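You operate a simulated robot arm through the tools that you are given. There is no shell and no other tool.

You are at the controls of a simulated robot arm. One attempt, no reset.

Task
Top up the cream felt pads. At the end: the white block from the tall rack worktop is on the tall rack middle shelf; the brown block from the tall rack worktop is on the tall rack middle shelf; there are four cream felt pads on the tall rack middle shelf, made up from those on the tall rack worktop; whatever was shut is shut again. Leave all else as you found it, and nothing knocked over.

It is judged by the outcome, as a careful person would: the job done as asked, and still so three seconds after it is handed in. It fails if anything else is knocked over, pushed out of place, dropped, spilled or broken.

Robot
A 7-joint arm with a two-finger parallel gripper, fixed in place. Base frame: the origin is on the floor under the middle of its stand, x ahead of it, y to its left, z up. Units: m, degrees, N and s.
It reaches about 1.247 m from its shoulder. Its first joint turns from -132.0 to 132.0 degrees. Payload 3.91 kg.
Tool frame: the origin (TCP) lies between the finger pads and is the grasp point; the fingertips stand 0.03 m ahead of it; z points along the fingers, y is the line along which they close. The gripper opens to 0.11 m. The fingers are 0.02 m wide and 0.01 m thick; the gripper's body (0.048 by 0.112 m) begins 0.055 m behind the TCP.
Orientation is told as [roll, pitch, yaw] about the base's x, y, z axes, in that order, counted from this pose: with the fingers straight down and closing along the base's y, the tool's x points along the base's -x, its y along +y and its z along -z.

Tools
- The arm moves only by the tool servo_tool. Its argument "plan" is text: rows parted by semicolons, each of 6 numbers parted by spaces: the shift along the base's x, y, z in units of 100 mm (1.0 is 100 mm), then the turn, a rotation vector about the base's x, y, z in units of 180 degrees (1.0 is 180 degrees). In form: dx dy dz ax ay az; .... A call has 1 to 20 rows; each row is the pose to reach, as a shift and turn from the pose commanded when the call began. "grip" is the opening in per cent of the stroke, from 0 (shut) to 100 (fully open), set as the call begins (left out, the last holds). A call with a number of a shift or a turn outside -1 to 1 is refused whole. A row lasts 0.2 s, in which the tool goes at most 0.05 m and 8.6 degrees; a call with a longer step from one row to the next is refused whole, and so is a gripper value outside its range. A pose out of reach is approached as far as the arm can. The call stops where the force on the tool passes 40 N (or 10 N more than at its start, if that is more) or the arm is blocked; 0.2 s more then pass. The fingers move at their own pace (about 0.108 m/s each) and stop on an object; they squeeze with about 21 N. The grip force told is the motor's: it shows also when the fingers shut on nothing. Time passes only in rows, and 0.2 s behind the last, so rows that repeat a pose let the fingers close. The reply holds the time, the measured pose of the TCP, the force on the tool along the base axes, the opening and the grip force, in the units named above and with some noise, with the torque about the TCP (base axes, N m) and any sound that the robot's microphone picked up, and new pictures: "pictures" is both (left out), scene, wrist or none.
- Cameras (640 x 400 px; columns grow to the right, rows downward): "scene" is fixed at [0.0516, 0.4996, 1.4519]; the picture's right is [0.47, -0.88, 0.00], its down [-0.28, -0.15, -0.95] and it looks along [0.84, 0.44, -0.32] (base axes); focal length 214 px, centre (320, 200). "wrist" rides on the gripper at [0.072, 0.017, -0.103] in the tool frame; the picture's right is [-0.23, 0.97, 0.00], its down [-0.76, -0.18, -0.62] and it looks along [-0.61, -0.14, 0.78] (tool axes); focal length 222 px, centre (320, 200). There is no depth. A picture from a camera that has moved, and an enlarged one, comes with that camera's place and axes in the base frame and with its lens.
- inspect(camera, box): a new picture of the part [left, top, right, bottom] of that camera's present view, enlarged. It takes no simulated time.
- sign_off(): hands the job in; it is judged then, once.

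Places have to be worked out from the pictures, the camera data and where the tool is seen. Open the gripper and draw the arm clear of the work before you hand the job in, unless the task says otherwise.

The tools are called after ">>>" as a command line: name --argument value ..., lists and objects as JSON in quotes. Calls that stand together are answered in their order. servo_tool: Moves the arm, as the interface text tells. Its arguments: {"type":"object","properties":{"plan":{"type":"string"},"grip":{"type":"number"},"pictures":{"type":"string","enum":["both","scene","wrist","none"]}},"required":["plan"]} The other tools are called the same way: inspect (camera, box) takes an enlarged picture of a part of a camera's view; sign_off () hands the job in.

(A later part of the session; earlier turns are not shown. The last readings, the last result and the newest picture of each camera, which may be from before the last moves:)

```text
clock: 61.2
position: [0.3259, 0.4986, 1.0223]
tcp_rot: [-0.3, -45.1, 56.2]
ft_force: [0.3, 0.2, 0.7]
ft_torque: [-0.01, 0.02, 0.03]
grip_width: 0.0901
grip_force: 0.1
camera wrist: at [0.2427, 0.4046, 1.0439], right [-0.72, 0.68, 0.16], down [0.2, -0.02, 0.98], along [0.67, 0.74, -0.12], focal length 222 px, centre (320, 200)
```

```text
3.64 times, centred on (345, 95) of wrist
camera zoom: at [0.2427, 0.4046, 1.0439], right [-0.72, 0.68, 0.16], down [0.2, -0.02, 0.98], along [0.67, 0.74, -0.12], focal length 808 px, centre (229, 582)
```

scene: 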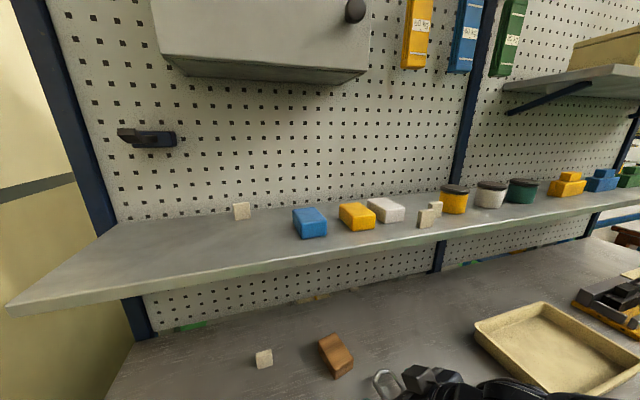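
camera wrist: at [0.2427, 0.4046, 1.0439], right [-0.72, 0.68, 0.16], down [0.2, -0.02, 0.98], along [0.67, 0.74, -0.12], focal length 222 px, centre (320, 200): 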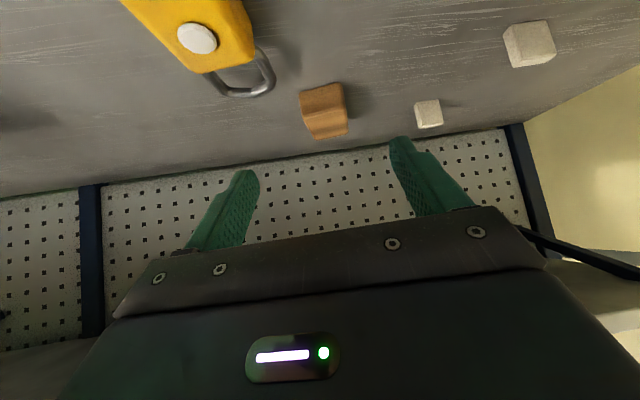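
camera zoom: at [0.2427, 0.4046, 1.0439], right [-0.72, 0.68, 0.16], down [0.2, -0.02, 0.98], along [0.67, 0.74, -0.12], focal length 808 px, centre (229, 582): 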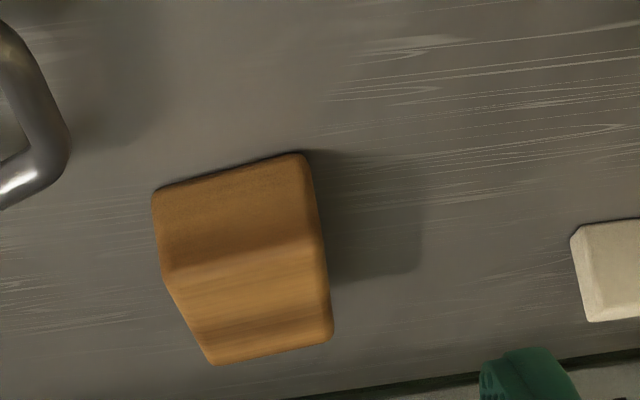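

The brown block aligns with this yaw (n″ 0.741–0.828, l″≈0.0075). The padlock shackle is close on the right, so I'll come in from above along the finger axis.

>>> servo_tool --plan "0.12 0.19 -0.12 0 0 0; 0.25 0.38 -0.24 0 0 0; 0.37 0.57 -0.36 0 0 0; 0.5 0.76 -0.48 0 0 0; 0.621 0.945 -0.61 0 0 0; 0.621 0.945 -0.61 0 0 0" --grip 78 --pictures "both"

>>> inspect --camera "scene" --box '[280, 300, 480, 400]'

```text
clock: 62.6
position: [0.3885, 0.593, 0.9624]
tcp_rot: [-0.3, -45.0, 56.2]
ft_force: [0.6, 0.0, -0.3]
ft_torque: [-0.01, 0.03, -0.02]
grip_width: 0.0856
grip_force: 0.1
camera wrist: at [0.3054, 0.4997, 0.9832], right [-0.72, 0.68, 0.16], down [0.2, -0.02, 0.98], along [0.67, 0.74, -0.12], focal length 222 px, centre (320, 200)
```

scene: 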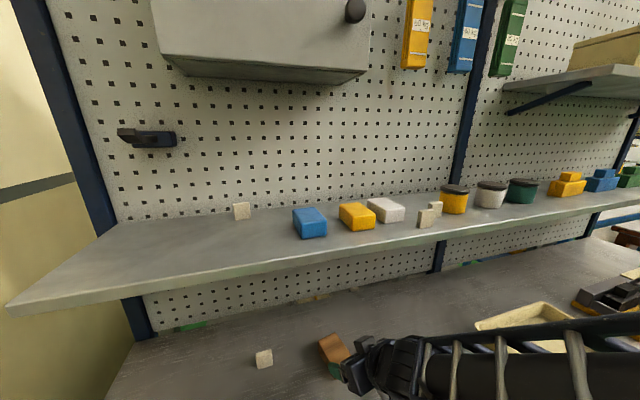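
wrist: 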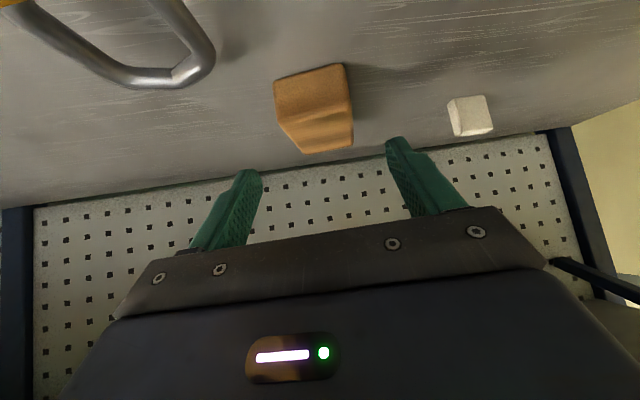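

```text
3.20 times, centred on (380, 350) of scene
camera zoom: at [0.0516, 0.4996, 1.4519], right [0.47, -0.88, 0.0], down [-0.28, -0.15, -0.95], along [0.84, 0.44, -0.32], focal length 686 px, centre (128, -280)
```

zoom: 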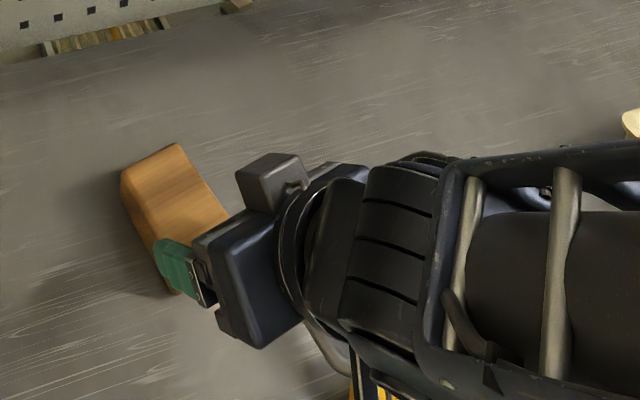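

Aligned. Advancing along the finger axis to straddle the brown block.

>>> servo_tool --plan "0.06 0.09 -0.11 0 0 0; 0.12 0.18 -0.22 0 0 0; 0.18 0.27 -0.33 0 0 0; 0.24 0.36 -0.44 0 0 0; 0.3 0.45 -0.54 0 0 0; 0.356 0.532 -0.65 0 0 0; 0.356 0.532 -0.65 0 0 0" --pictures "both"

>>> inspect --camera "scene" --box '[280, 300, 480, 400]'

```text
clock: 64.2
position: [0.4248, 0.6463, 0.8939]
tcp_rot: [-0.3, -45.0, 56.3]
ft_force: [-0.1, -0.2, 0.5]
ft_torque: [-0.04, 0.0, 0.0]
grip_width: 0.086
grip_force: 0.1
camera wrist: at [0.3419, 0.5529, 0.9172], right [-0.72, 0.68, 0.16], down [0.2, -0.02, 0.98], along [0.67, 0.74, -0.12], focal length 222 px, centre (320, 200)
```

scene: 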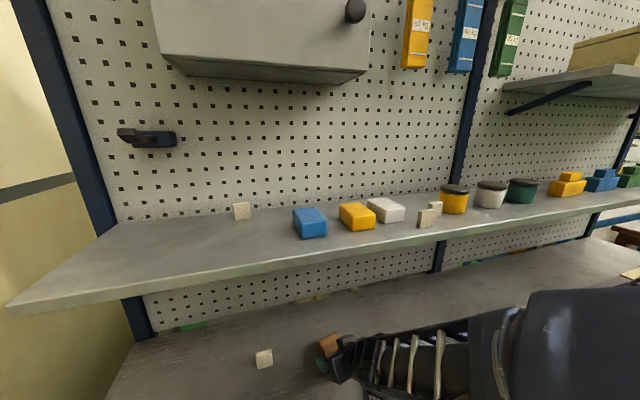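
wrist: 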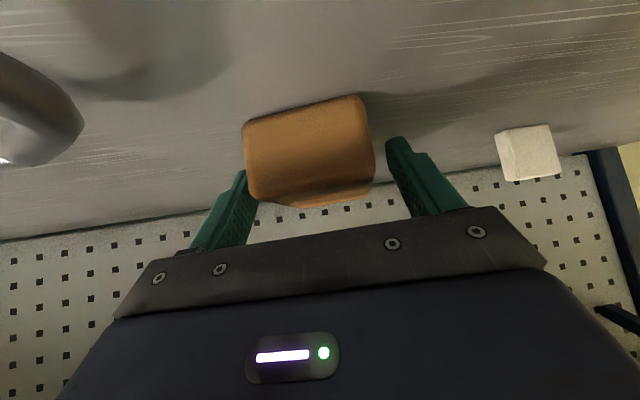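

```text
3.20 times, centred on (380, 350) of scene
camera zoom: at [0.0516, 0.4996, 1.4519], right [0.47, -0.88, 0.0], down [-0.28, -0.15, -0.95], along [0.84, 0.44, -0.32], focal length 686 px, centre (128, -280)
```

zoom: 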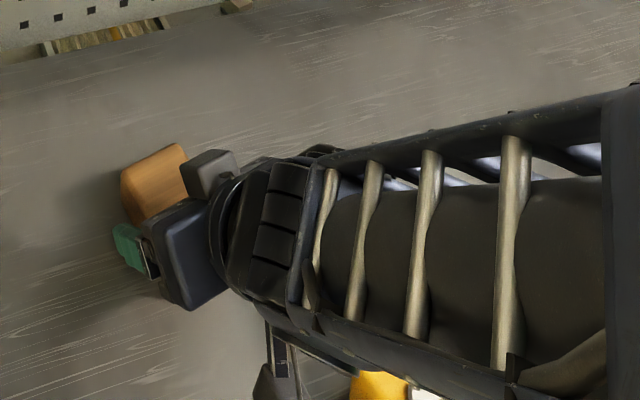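

>>> servo_tool --plan "0 0 0.01 0 0 0; 0 0 0.01 0 0 0; 0 0 0.01 0 0 0; 0 0 0.01 0 0 0" --grip 0 --pictures "wrist"

```text
clock: 65.2
position: [0.4245, 0.6469, 0.8955]
tcp_rot: [-0.4, -45.0, 56.3]
ft_force: [1.1, -0.4, 0.0]
ft_torque: [0.0, 0.06, 0.0]
grip_width: 0.0595
grip_force: 21.6
camera wrist: at [0.3419, 0.553, 0.9182], right [-0.72, 0.68, 0.16], down [0.2, -0.02, 0.98], along [0.67, 0.74, -0.12], focal length 222 px, centre (320, 200)
```

wrist: 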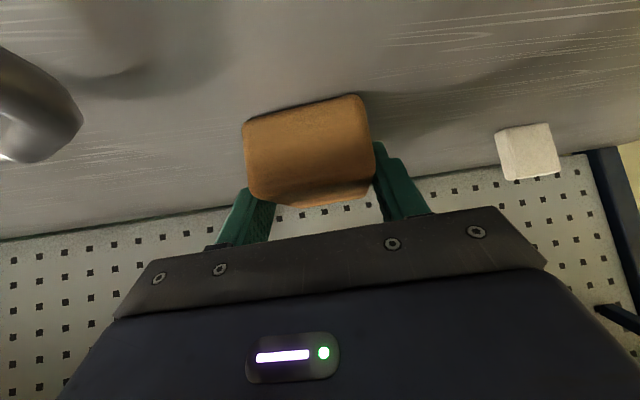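

Gripped. I'll lift 5 cm, then retreat away from the rack while rising.

>>> servo_tool --plan "0 0 0.07 0 0 0; 0 0 0.16 0 0 0; 0 0 0.28 0 0 0; 0 0 0.42 0 0 0; -0.1 -0.15 0.52 0 0 0; -0.22 -0.33 0.62 0 0 0; -0.34 -0.51 0.72 0 0 0; -0.46 -0.69 0.82 0 0 0; -0.58 -0.87 0.92 0 0 0; -0.64 -0.96 1 0 0 0; -0.64 -0.96 1 0 0 0" --pictures "both"

```text
clock: 67.6
position: [0.3601, 0.5496, 0.9979]
tcp_rot: [-0.3, -45.1, 56.4]
ft_force: [-1.3, -0.2, -1.1]
ft_torque: [0.0, 0.01, -0.02]
grip_width: 0.0597
grip_force: 21.1
camera wrist: at [0.2779, 0.456, 1.0189], right [-0.72, 0.68, 0.16], down [0.2, -0.02, 0.98], along [0.67, 0.74, -0.12], focal length 222 px, centre (320, 200)
```

scene: 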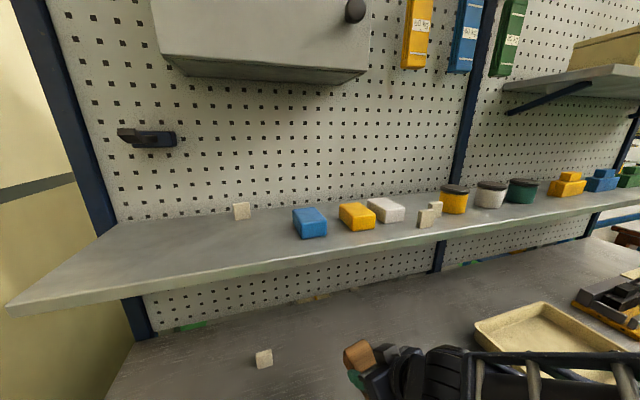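
wrist: 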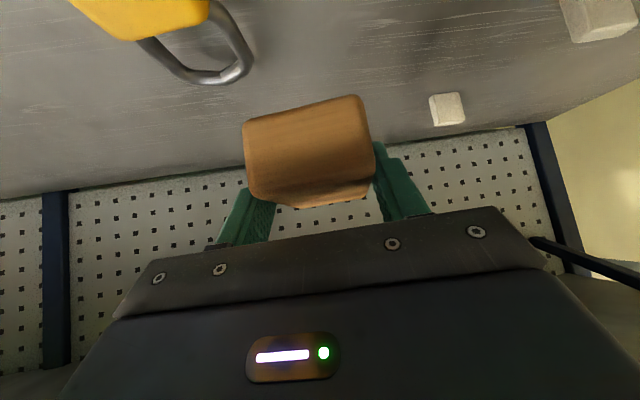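

>>> servo_tool --plan "-0.1 -0.15 0.12 0 0 0; -0.2 -0.3 0.25 0 0 0; -0.34 -0.5 0.5 0 0 0; -0.34 -0.5 0.75 0 0 0; -0.34 -0.5 1 0 0 0; -0.34 -0.5 1 0 0 0" --pictures "none"

>>> servo_tool --plan "0 0 0.25 0 0 0; 0 0 0.5 0 0 0; 0 0 0.75 0 0 0; 0 0 1 0 0 0; 0 0 1 0 0 0" --pictures "none"

>>> servo_tool --plan "0 0 0.25 0 0 0; 0 0 0.5 0 0 0; 0 0 0.75 0 0 0; 0 0 1 0 0 0; 0 0.2 1 0 0 0; 0 0.4 1 0 0 0; 0 0.4 1 0 0 0" --pictures "both"

```text
clock: 69.0
position: [0.3272, 0.4995, 1.097]
tcp_rot: [-0.4, -45.1, 56.2]
ft_force: [-0.5, 0.5, -2.1]
ft_torque: [-0.01, 0.0, 0.0]
grip_width: 0.06
grip_force: 21.2
```

```text
clock: 70.2
position: [0.3264, 0.4975, 1.1968]
tcp_rot: [-0.3, -45.1, 56.3]
ft_force: [-0.5, 0.4, -2.1]
ft_torque: [-0.03, 0.04, 0.03]
grip_width: 0.0597
grip_force: 20.7
```

```text
clock: 71.8
position: [0.3269, 0.5398, 1.2959]
tcp_rot: [-0.4, -45.1, 56.3]
ft_force: [0.3, 0.4, -3.1]
ft_torque: [-0.01, -0.01, -0.02]
grip_width: 0.0598
grip_force: 20.7
camera wrist: at [0.2438, 0.4453, 1.3181], right [-0.72, 0.68, 0.16], down [0.2, -0.02, 0.98], along [0.67, 0.74, -0.12], focal length 222 px, centre (320, 200)
```

scene: 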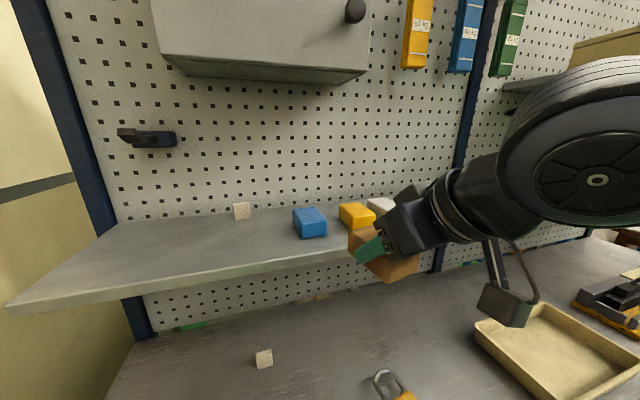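
wrist: 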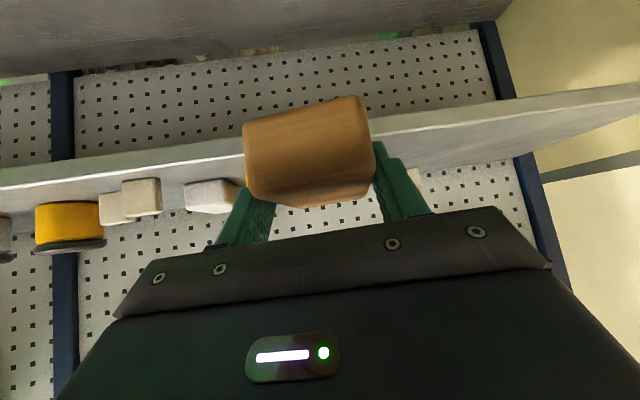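

>>> servo_tool --plan "0 0.1 0.25 0 0 0; 0 0.2 0.5 0 0 0; 0.01 0.45 0.5 0 0 0; 0.02 0.7 0.5 0 0 0; 0.03 0.95 0.5 0 0 0; 0.03 0.95 0.5 0 0 0" --pictures "none"

>>> servo_tool --plan "0.01 0.25 0 0 0 0; 0.02 0.5 0 0 0 0; 0.03 0.75 0 0 0 0; 0.04 0.95 0 0 0 0; 0.04 0.95 0 0 0 0" --pictures "both"

```text
clock: 73.2
position: [0.3283, 0.6333, 1.347]
tcp_rot: [-0.3, -45.0, 56.3]
ft_force: [0.3, -0.1, -1.4]
ft_torque: [-0.01, 0.01, 0.01]
grip_width: 0.0598
grip_force: 21.5
```

```text
clock: 74.4
position: [0.3341, 0.7322, 1.348]
tcp_rot: [-0.3, -45.2, 56.3]
ft_force: [0.6, 0.3, -2.3]
ft_torque: [0.0, 0.03, -0.03]
grip_width: 0.0599
grip_force: 21.1
camera wrist: at [0.2512, 0.6381, 1.3696], right [-0.72, 0.68, 0.16], down [0.2, -0.02, 0.98], along [0.67, 0.74, -0.12], focal length 222 px, centre (320, 200)
```

scene: 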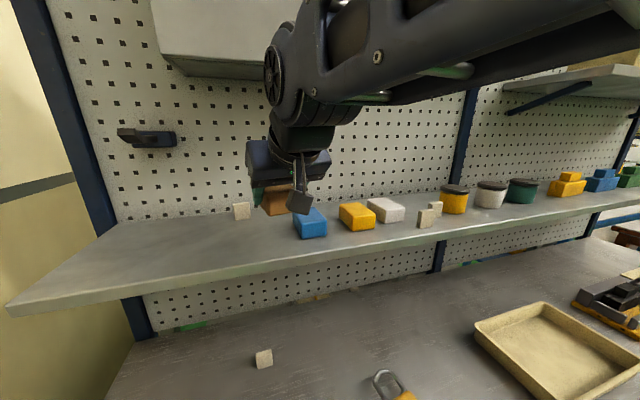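
wrist: 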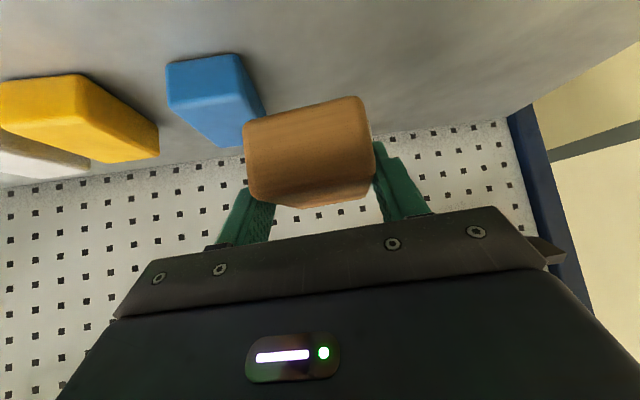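

Now I move to the drop spot left of the blue block (e≈−0.34, n≈0.79) and lower to just above the shelf.

>>> servo_tool --plan "-0.02 0.15 0 0 0 0; -0.05 0.3 -0.05 0 0 0; -0.07 0.45 -0.15 0 0 0; -0.09 0.58 -0.28 0 0 0; -0.09 0.58 -0.42 0 0 0; -0.09 0.58 -0.56 0 0 0; -0.09 0.58 -0.72 0 0 0; -0.09 0.58 -0.72 0 0 0" --pictures "both"

>>> inspect --camera "scene" --box '[200, 130, 360, 250]'

```text
clock: 76.2
position: [0.3242, 0.7886, 1.2734]
tcp_rot: [-0.4, -45.0, 56.3]
ft_force: [-0.4, -0.1, -2.2]
ft_torque: [-0.02, 0.03, 0.0]
grip_width: 0.0598
grip_force: 20.8
camera wrist: at [0.2414, 0.6954, 1.2957], right [-0.72, 0.68, 0.16], down [0.2, -0.02, 0.98], along [0.67, 0.74, -0.12], focal length 222 px, centre (320, 200)
```

scene: 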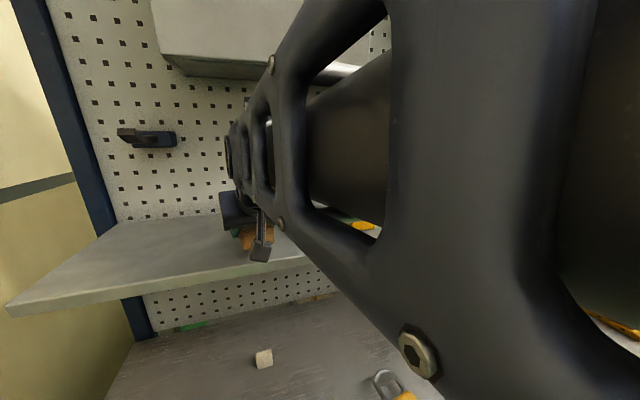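
wrist: 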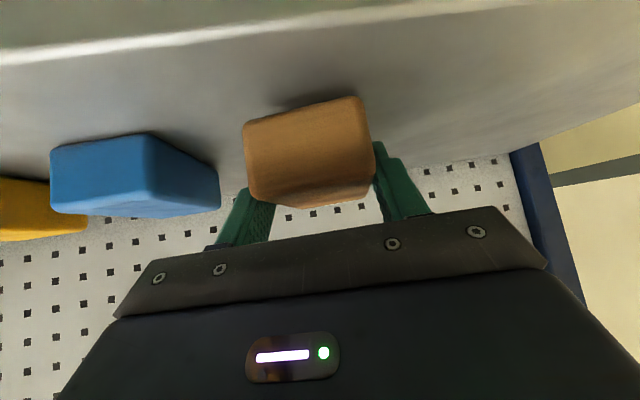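

```text
3.33 times, centred on (280, 190) of scene
camera zoom: at [0.0516, 0.4996, 1.4519], right [0.47, -0.88, 0.0], down [-0.28, -0.15, -0.95], along [0.84, 0.44, -0.32], focal length 715 px, centre (453, 233)
```

zoom: 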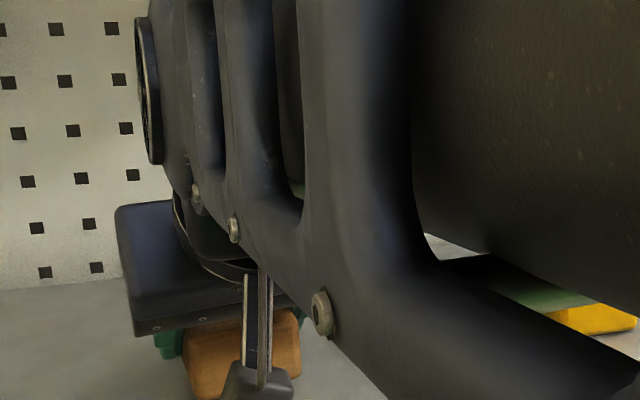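

The forearm blocks most of the scene view, but the wrist view shows the brown block clear of the blue one. I'll lower it gently.

>>> servo_tool --plan "0 0 -0.04 0 0 0; 0 0 -0.08 0 0 0; 0 0 -0.11 0 0 0; 0 0 -0.11 0 0 0" --pictures "none"

>>> servo_tool --plan "0 0 -0.01 0 0 0; 0 0 -0.018 0 0 0; 0 0 -0.018 0 0 0" --pictures "wrist"

```text
clock: 77.2
position: [0.3253, 0.7888, 1.2637]
tcp_rot: [-0.3, -45.0, 56.3]
ft_force: [-0.1, 0.0, -2.9]
ft_torque: [-0.05, 0.02, 0.02]
grip_width: 0.0597
grip_force: 21.0
```

```text
clock: 78.0
position: [0.3242, 0.7891, 1.2608]
tcp_rot: [-0.4, -45.0, 56.3]
ft_force: [-0.8, 0.8, -1.8]
ft_torque: [0.0, 0.02, 0.02]
grip_width: 0.0596
grip_force: 21.0
camera wrist: at [0.2416, 0.6952, 1.2837], right [-0.72, 0.68, 0.16], down [0.2, -0.02, 0.98], along [0.67, 0.74, -0.12], focal length 222 px, centre (320, 200)
```

wrist: 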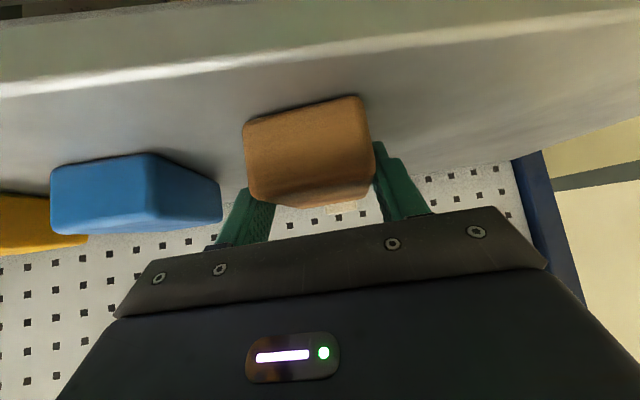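

>>> servo_tool --plan "0 0 -0.006 0 0 0; 0 0 -0.01 0 0 0; 0 0 -0.01 0 0 0" --pictures "none"

```text
clock: 78.8
position: [0.324, 0.7879, 1.2599]
tcp_rot: [-0.3, -45.0, 56.4]
ft_force: [-0.2, -0.8, -2.8]
ft_torque: [-0.04, -0.01, 0.01]
grip_width: 0.0602
grip_force: 21.1
```

>>> servo_tool --plan "0 0 -0.006 0 0 0; 0 0 -0.01 0 0 0; 0 0 -0.01 0 0 0" --pictures "wrist"

>>> inspect --camera "wrist" --box '[220, 80, 400, 220]'

```text
clock: 79.6
position: [0.3241, 0.7879, 1.2606]
tcp_rot: [-0.4, -45.1, 56.3]
ft_force: [-0.8, 0.4, 3.7]
ft_torque: [-0.03, 0.25, -0.06]
grip_width: 0.0597
grip_force: 20.7
camera wrist: at [0.2416, 0.6946, 1.2822], right [-0.72, 0.68, 0.16], down [0.2, -0.02, 0.98], along [0.67, 0.74, -0.12], focal length 222 px, centre (320, 200)
```

wrist: 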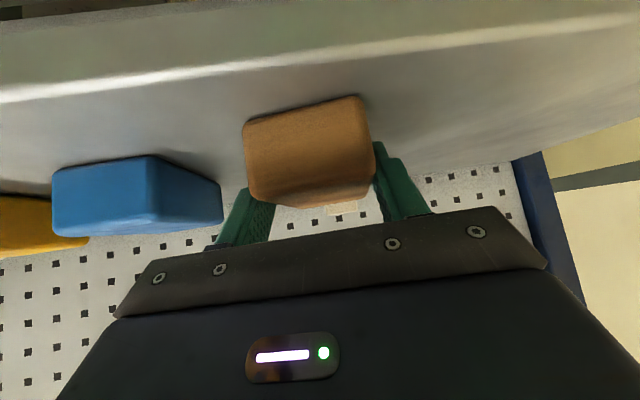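

```text
2.86 times, centred on (310, 150) of wrist
camera zoom: at [0.2416, 0.6946, 1.2822], right [-0.72, 0.68, 0.16], down [0.2, -0.02, 0.98], along [0.67, 0.74, -0.12], focal length 635 px, centre (349, 343)
```

zoom: 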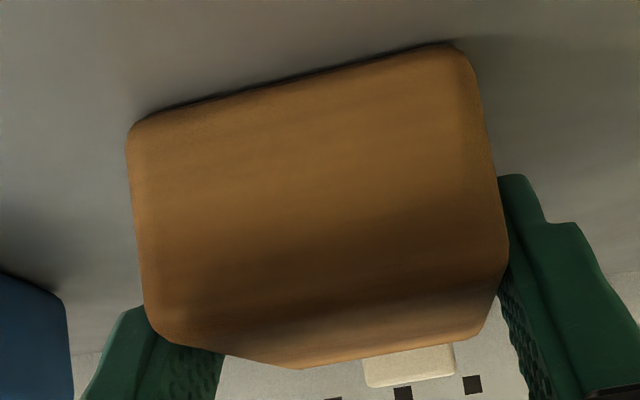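

The block is touching the shelf (the load reversed to +3.7 N). I'll open to about 78 mm.

>>> servo_tool --plan "0 0 0 0 0 0; 0 0 0 0 0 0; 0 0 0 0 0 0; 0 0 0 0 0 0" --grip 72 --pictures "wrist"

>>> servo_tool --plan "-0.055 -0.083 0.1 0 0 0; -0.12 -0.18 0.22 0 0 0; -0.2 -0.3 0.36 0 0 0; -0.29 -0.43 0.52 0 0 0; -0.39 -0.58 0.7 0 0 0; -0.5 -0.75 0.85 0 0 0; -0.5 -0.75 0.85 0 0 0" --pictures "both"

```text
clock: 80.6
position: [0.3242, 0.7886, 1.26]
tcp_rot: [-0.3, -45.1, 56.2]
ft_force: [-0.5, 0.4, 0.3]
ft_torque: [0.02, -0.01, -0.02]
grip_width: 0.0791
grip_force: 0.1
camera wrist: at [0.2417, 0.6946, 1.2819], right [-0.72, 0.68, 0.16], down [0.2, -0.02, 0.98], along [0.67, 0.74, -0.12], focal length 222 px, centre (320, 200)
```

wrist: 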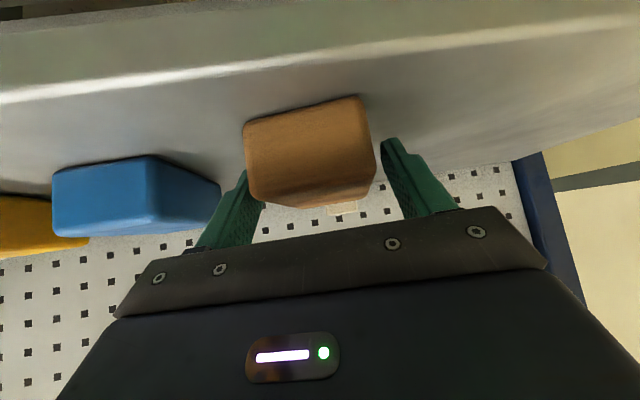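

```text
clock: 82.2
position: [0.2741, 0.7127, 1.3445]
tcp_rot: [-0.3, -45.0, 56.3]
ft_force: [-0.2, -0.6, 0.2]
ft_torque: [-0.01, -0.01, -0.03]
grip_width: 0.0795
grip_force: 0.0
camera wrist: at [0.1918, 0.6194, 1.3669], right [-0.72, 0.68, 0.16], down [0.2, -0.02, 0.98], along [0.67, 0.74, -0.12], focal length 222 px, centre (320, 200)
```

scene: 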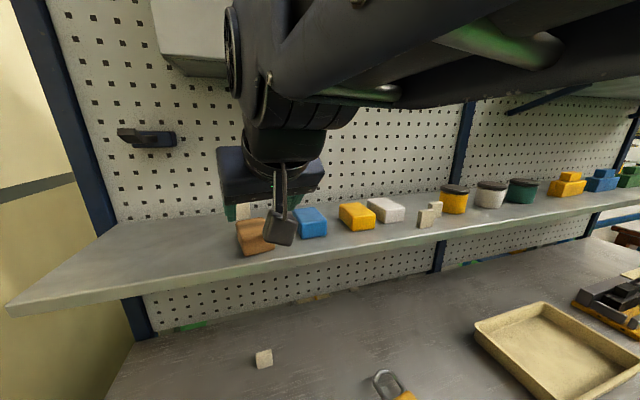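
wrist: 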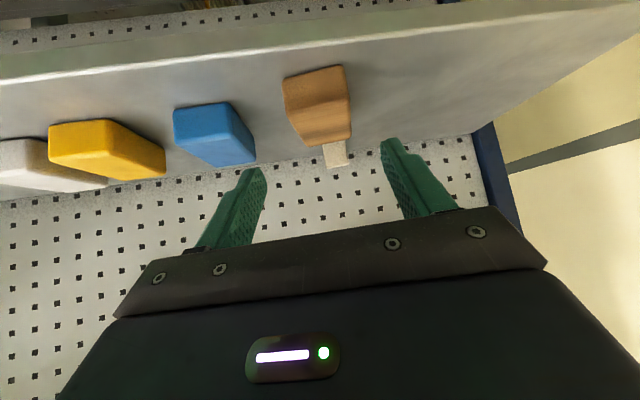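

The brown block is placed, with the original left pad still standing behind it. Last is one more pad: the near-left one at about (0.206, 0.742), which isn't under the shelf. I'll go back by the same safe route, then descend.

>>> servo_tool --plan "0.08 -0.22 0 0 0 0; 0.15 -0.45 0 0 0 0; 0.22 -0.68 0 0 0 0; 0.3 -0.9 0 0 0 0; 0.3 -0.9 0 0 0 0" --grip 60 --pictures "none"

>>> servo_tool --plan "0.06 -0.22 0 0 0 0; 0.12 -0.45 -0.1 0 0 0; 0.18 -0.68 -0.3 0 0 0; 0.23 -0.83 -0.5 0 0 0; 0.23 -0.83 -0.75 0 0 0; 0.23 -0.83 -1 0 0 0; 0.23 -0.83 -1 0 0 0" --pictures "both"

```text
clock: 83.4
position: [0.3062, 0.6234, 1.3462]
tcp_rot: [-0.3, -45.0, 56.3]
ft_force: [0.0, 0.7, 0.3]
ft_torque: [0.01, 0.01, -0.03]
grip_width: 0.0663
grip_force: 0.1
```

```text
clock: 85.0
position: [0.3253, 0.5393, 1.2451]
tcp_rot: [-0.4, -45.1, 56.3]
ft_force: [0.6, 0.7, -0.5]
ft_torque: [0.01, 0.02, 0.0]
grip_width: 0.0659
grip_force: 0.0
camera wrist: at [0.2428, 0.4466, 1.2668], right [-0.72, 0.68, 0.16], down [0.2, -0.02, 0.98], along [0.67, 0.74, -0.12], focal length 222 px, centre (320, 200)
```

scene: 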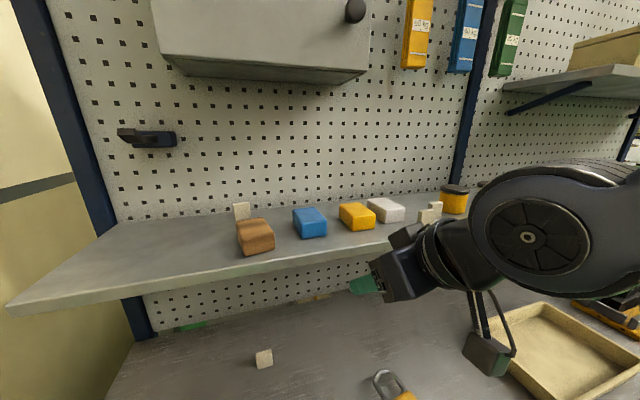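
wrist: 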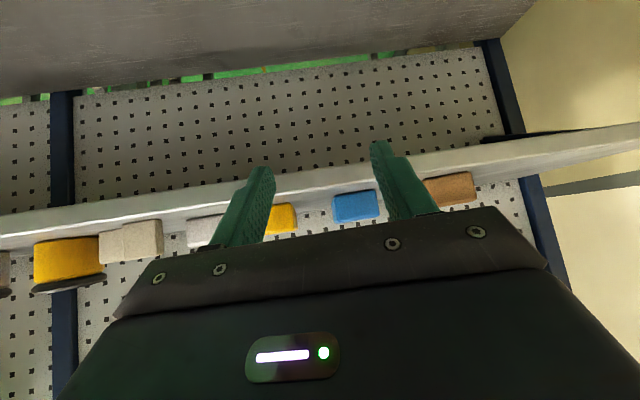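

>>> servo_tool --plan "0 -0.05 -0.25 0 0 0; 0 -0.1 -0.5 0 0 0; 0 -0.15 -0.75 0 0 0; -0.05 -0.15 -1 0 0 0; -0.05 -0.15 -1 0 0 0" --pictures "none"

>>> servo_tool --plan "-0.18 0.08 -0.2 0 0 0; -0.35 0.16 -0.4 0 0 0; -0.52 0.24 -0.6 0 0 0; -0.7 0.32 -0.8 0 0 0; -0.85 0.4 -0.9 0 0 0; -0.85 0.4 -0.9 0 0 0" --pictures "both"

```text
clock: 86.2
position: [0.3231, 0.5245, 1.1455]
tcp_rot: [-0.4, -45.0, 56.2]
ft_force: [0.6, 0.5, 0.2]
ft_torque: [0.0, -0.01, 0.0]
grip_width: 0.066
grip_force: 0.0
```

```text
clock: 87.6
position: [0.2384, 0.5646, 1.0551]
tcp_rot: [-0.3, -45.1, 56.3]
ft_force: [0.0, -0.3, 0.6]
ft_torque: [0.03, 0.01, -0.01]
grip_width: 0.0662
grip_force: 0.2
camera wrist: at [0.1556, 0.4707, 1.0767], right [-0.72, 0.68, 0.16], down [0.2, -0.02, 0.98], along [0.67, 0.74, -0.12], focal length 222 px, centre (320, 200)
```

scene: 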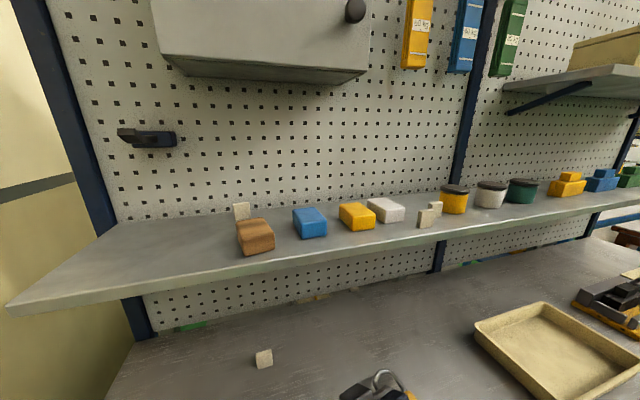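
wrist: 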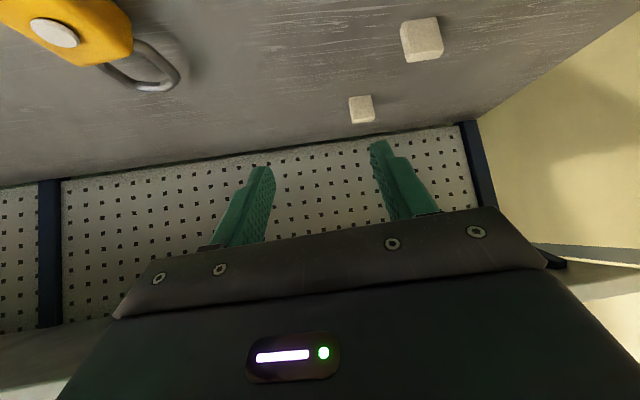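

>>> inspect --camera "wrist" --box '[380, 0, 460, 80]'

>>> inspect --camera "scene" --box '[220, 180, 300, 270]'

```text
5.00 times, centred on (420, 40) of wrist
camera zoom: at [0.1556, 0.4707, 1.0767], right [-0.72, 0.68, 0.16], down [0.2, -0.02, 0.98], along [0.67, 0.74, -0.12], focal length 1111 px, centre (-180, 1000)
```

zoom: 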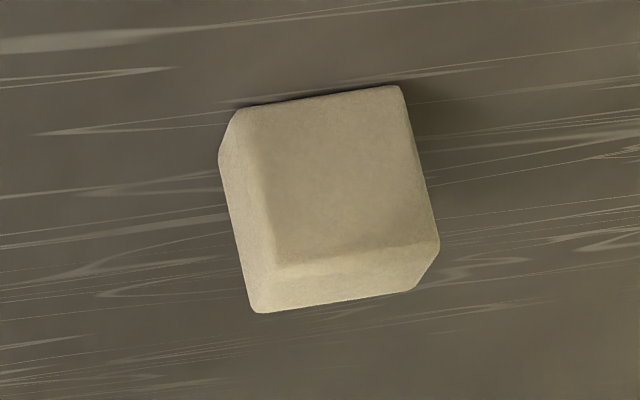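

```text
4.44 times, centred on (260, 225) of scene
camera zoom: at [0.0516, 0.4996, 1.4519], right [0.47, -0.88, 0.0], down [-0.28, -0.15, -0.95], along [0.84, 0.44, -0.32], focal length 953 px, centre (587, 89)
```

zoom: 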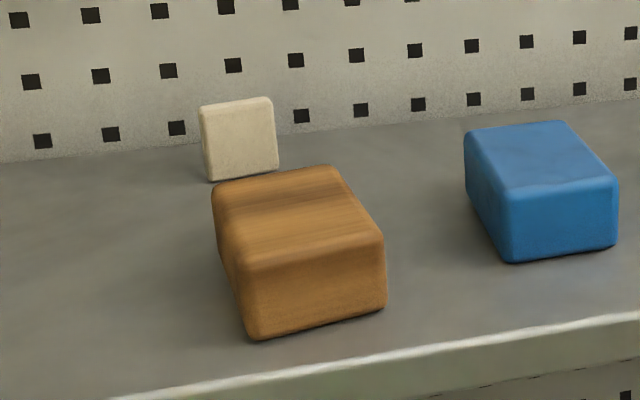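

Pad 3 is centred near (0.206, 0.746) and its faces match a yaw of about 46°. I'll rotate the gripper by −10° and move to pre-grasp.

>>> servo_tool --plan "-0.14 0.18 -0.1 0 0 -0.019; -0.28 0.36 -0.2 0 0 -0.038; -0.42 0.54 -0.3 0 0 -0.0572; -0.56 0.74 -0.42 0 0 -0.0572; -0.68 0.9 -0.55 0 0 -0.0572; -0.68 0.9 -0.55 0 0 -0.0572" --pictures "both"

>>> inspect --camera "wrist" --box '[280, 40, 400, 140]'

```text
clock: 89.0
position: [0.1698, 0.6557, 1.0005]
tcp_rot: [-0.3, -45.0, 46.0]
ft_force: [1.1, -0.4, 0.2]
ft_torque: [-0.01, -0.01, -0.01]
grip_width: 0.0661
grip_force: 0.0
camera wrist: at [0.0709, 0.579, 1.0224], right [-0.59, 0.79, 0.16], down [0.19, -0.05, 0.98], along [0.79, 0.61, -0.12], focal length 222 px, centre (320, 200)
```

scene: 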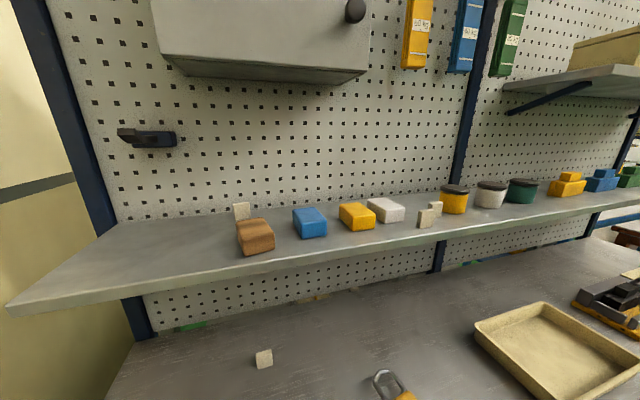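
wrist: 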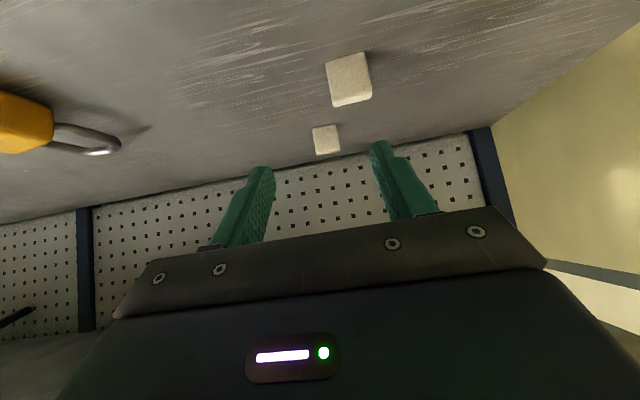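

```text
4.00 times, centred on (340, 90) of wrist
camera zoom: at [0.0709, 0.579, 1.0224], right [-0.59, 0.79, 0.16], down [0.19, -0.05, 0.98], along [0.79, 0.61, -0.12], focal length 888 px, centre (240, 640)
```

zoom: 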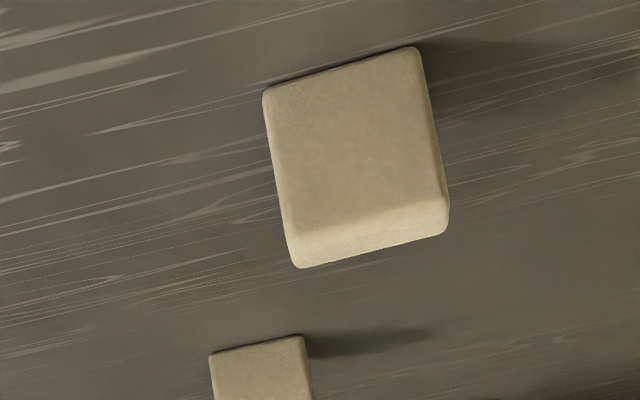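

>>> servo_tool --plan "-0.03 0.08 -0.1 0 0 0; -0.06 0.17 -0.2 0 0 0; -0.1 0.26 -0.34 0 0 0; -0.135 0.358 -0.47 0 0 0; -0.135 0.358 -0.47 0 0 0" --pictures "wrist"

>>> inspect --camera "wrist" --box '[240, 60, 400, 200]'

```text
clock: 90.2
position: [0.1559, 0.6917, 0.9529]
tcp_rot: [-0.3, -44.9, 46.0]
ft_force: [0.5, -0.1, -0.2]
ft_torque: [-0.01, 0.04, -0.03]
grip_width: 0.0659
grip_force: 0.0
camera wrist: at [0.0578, 0.6148, 0.9745], right [-0.59, 0.79, 0.16], down [0.19, -0.05, 0.98], along [0.79, 0.61, -0.12], focal length 222 px, centre (320, 200)
```

wrist: 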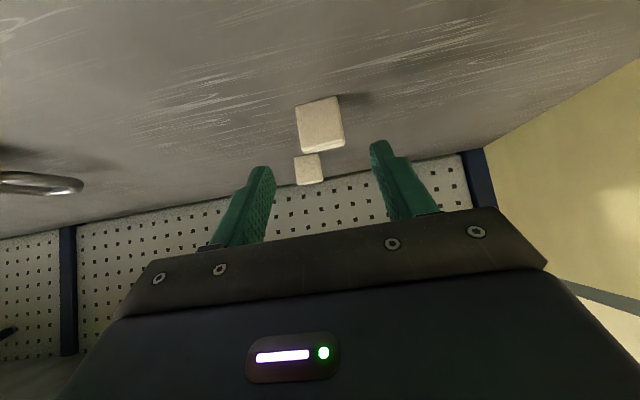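

```text
2.86 times, centred on (320, 130) of wrist
camera zoom: at [0.0578, 0.6148, 0.9745], right [-0.59, 0.79, 0.16], down [0.19, -0.05, 0.98], along [0.79, 0.61, -0.12], focal length 635 px, centre (320, 400)
```

zoom: 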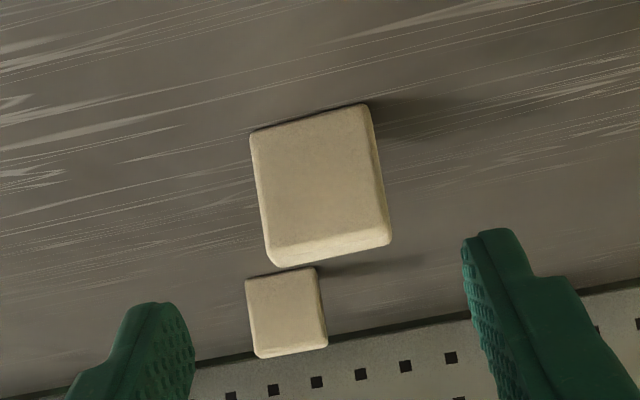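

Well aligned. Advancing along the finger axis onto the pad.

>>> servo_tool --plan "0.06 0.066 -0.09 0 0 0; 0.12 0.13 -0.18 0 0 0; 0.19 0.2 -0.28 0 0 0; 0.25 0.265 -0.375 0 0 0; 0.31 0.33 -0.465 0 0 0; 0.375 0.396 -0.555 0 0 0; 0.375 0.396 -0.555 0 0 0" --pictures "wrist"

>>> inspect --camera "wrist" --box '[220, 90, 440, 250]'

```text
clock: 91.8
position: [0.1934, 0.731, 0.8957]
tcp_rot: [-0.3, -45.2, 46.0]
ft_force: [-0.2, 0.4, 0.1]
ft_torque: [0.05, 0.03, -0.03]
grip_width: 0.0662
grip_force: 0.1
camera wrist: at [0.0959, 0.6545, 0.918], right [-0.59, 0.79, 0.16], down [0.19, -0.05, 0.98], along [0.79, 0.61, -0.12], focal length 222 px, centre (320, 200)
```

wrist: 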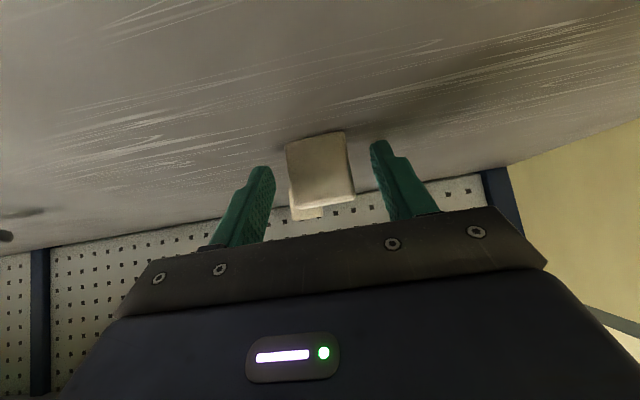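

```text
2.50 times, centred on (330, 170) of wrist
camera zoom: at [0.0959, 0.6545, 0.918], right [-0.59, 0.79, 0.16], down [0.19, -0.05, 0.98], along [0.79, 0.61, -0.12], focal length 555 px, centre (295, 275)
```

zoom: 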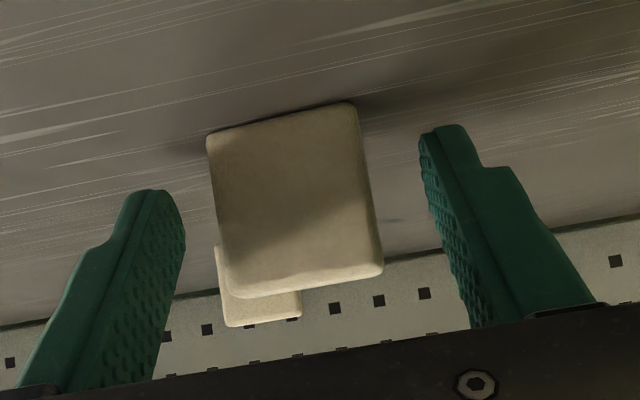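

The pad is between the fingers. Closing.

>>> servo_tool --plan "0 0 0 0 0 0; 0 0 0 0 0 0; 0 0 0 0 0 0; 0 0 0 0 0 0" --grip 0 --pictures "wrist"

>>> inspect --camera "wrist" --box '[220, 90, 440, 250]'

```text
clock: 92.8
position: [0.1934, 0.7313, 0.8973]
tcp_rot: [-0.3, -45.1, 46.0]
ft_force: [0.4, 0.7, 0.4]
ft_torque: [0.03, -0.02, 0.0]
grip_width: 0.0388
grip_force: 20.8
camera wrist: at [0.0961, 0.6545, 0.9182], right [-0.59, 0.79, 0.16], down [0.19, -0.05, 0.98], along [0.79, 0.61, -0.12], focal length 222 px, centre (320, 200)
```

wrist: 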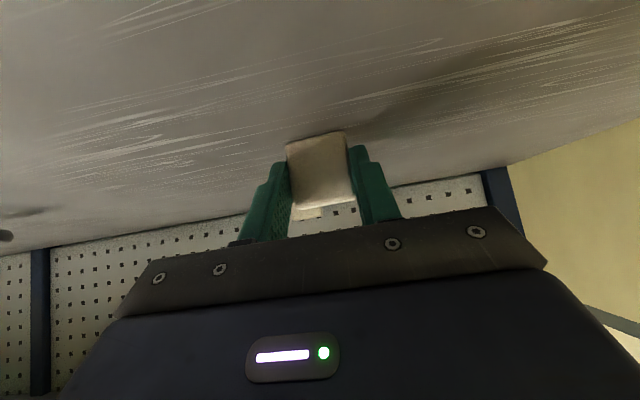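

```text
2.50 times, centred on (330, 170) of wrist
camera zoom: at [0.0961, 0.6545, 0.9182], right [-0.59, 0.79, 0.16], down [0.19, -0.05, 0.98], along [0.79, 0.61, -0.12], focal length 555 px, centre (295, 275)
```

zoom: 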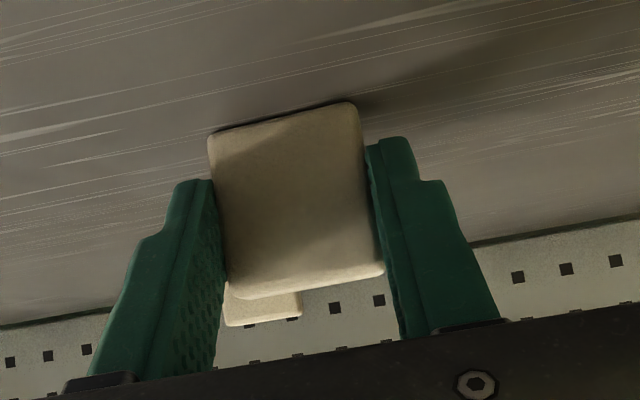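

Gripped at 38.8 mm. The far-left drop would bring the forearm very close to the scene camera, so I'll place this pad near the shelf front between the yellow and white blocks (n≈0.755, e≈−0.04). First I lift and retreat.

>>> servo_tool --plan "0 0 0.08 0 0 0; 0 0 0.2 0 0 0; 0 0 0.35 0 0 0; -0.03 -0.17 0.5 0 0 0; -0.07 -0.36 0.7 0 0 0; -0.1 -0.56 0.85 0 0 0; -0.13 -0.76 1 0 0 0; -0.13 -0.76 1 0 0 0" --pictures "both"

>>> servo_tool --plan "0.15 -0.22 0.15 0 0 0; 0.3 -0.45 0.3 0 0 0; 0.45 -0.68 0.45 0 0 0; 0.6 -0.9 0.6 0 0 0; 0.8 -0.95 0.75 0 0 0; 0.98 -1 0.9 0 0 0; 0.98 -1 0.9 0 0 0" --pictures "both"

```text
clock: 94.6
position: [0.18, 0.6549, 0.9986]
tcp_rot: [-0.3, -45.1, 46.0]
ft_force: [-0.3, -0.4, 0.8]
ft_torque: [0.02, 0.01, 0.0]
grip_width: 0.0386
grip_force: 21.0
camera wrist: at [0.0819, 0.5773, 1.0191], right [-0.59, 0.79, 0.16], down [0.19, -0.05, 0.98], along [0.79, 0.61, -0.12], focal length 222 px, centre (320, 200)
```

scene: 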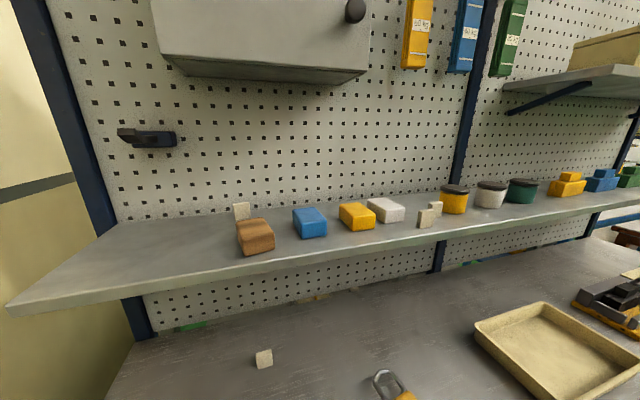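
wrist: 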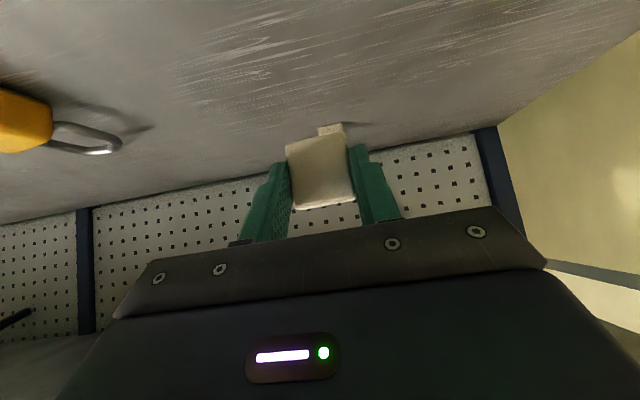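

```text
clock: 96.2
position: [0.2802, 0.5542, 1.0867]
tcp_rot: [-0.3, -45.1, 46.0]
ft_force: [-0.4, 0.4, 0.2]
ft_torque: [0.0, -0.01, 0.0]
grip_width: 0.0383
grip_force: 21.0
camera wrist: at [0.1816, 0.4776, 1.1098], right [-0.59, 0.79, 0.16], down [0.19, -0.05, 0.98], along [0.79, 0.61, -0.12], focal length 222 px, centre (320, 200)
```

scene: 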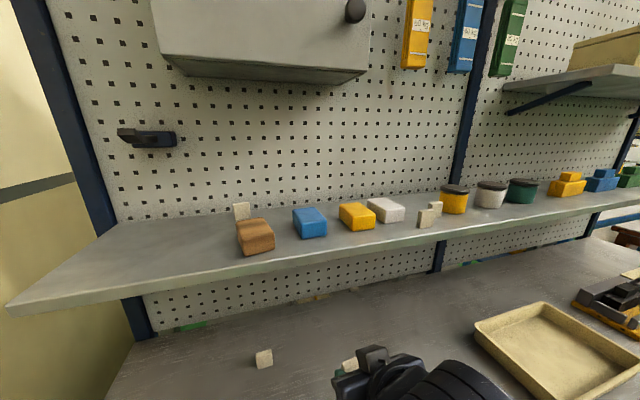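
wrist: 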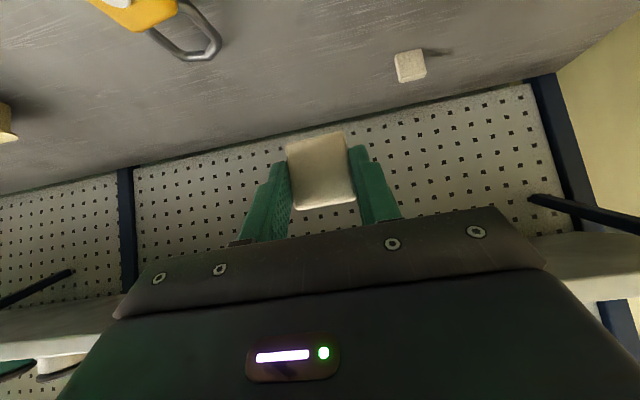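

>>> servo_tool --plan "0.2 -0.2 0.2 0 0 0; 0.4 -0.4 0.4 0 0 0; 0.6 -0.6 0.6 0 0 0; 0.8 -0.8 0.8 0 0 0; 1 -1 1 0 0 0; 1 -1 1 0 0 0" --pictures "none"

>>> servo_tool --plan "0 0 0.25 0 0 0; 0 0 0.5 0 0 0; 0 0 0.75 0 0 0; 0 0 1 0 0 0; 0 0 1 0 0 0" --pictures "none"

>>> servo_tool --plan "0 0 0.2 0 0 0; 0 0 0.4 0 0 0; 0 0 0.6 0 0 0; 0.2 0.15 0.6 0 0 0; 0.4 0.3 0.6 0 0 0; 0.6 0.45 0.6 0 0 0; 0.6 0.45 0.6 0 0 0" --pictures "both"

```text
clock: 97.6
position: [0.3791, 0.4537, 1.1854]
tcp_rot: [-0.4, -44.9, 46.0]
ft_force: [-0.9, 0.5, 0.0]
ft_torque: [0.01, -0.01, 0.01]
grip_width: 0.0388
grip_force: 21.3
```

```text
clock: 98.8
position: [0.377, 0.4565, 1.2857]
tcp_rot: [-0.3, -45.1, 46.1]
ft_force: [-0.1, -0.2, -1.4]
ft_torque: [-0.01, -0.02, -0.01]
grip_width: 0.0388
grip_force: 20.9
```

```text
clock: 100.4
position: [0.4389, 0.5015, 1.3462]
tcp_rot: [-0.2, -45.0, 45.9]
ft_force: [-0.4, -0.3, -0.3]
ft_torque: [0.01, 0.02, -0.01]
grip_width: 0.0387
grip_force: 21.1
camera wrist: at [0.3409, 0.4239, 1.3674], right [-0.59, 0.79, 0.16], down [0.19, -0.05, 0.98], along [0.79, 0.61, -0.12], focal length 222 px, centre (320, 200)
```

scene: 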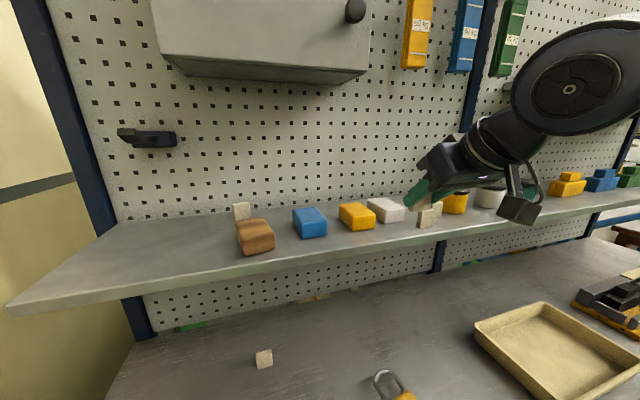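
wrist: 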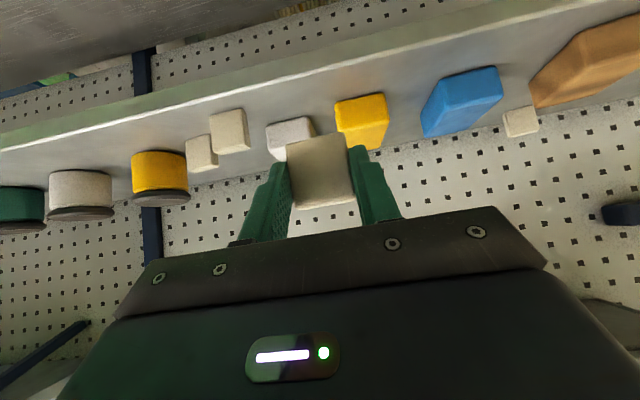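

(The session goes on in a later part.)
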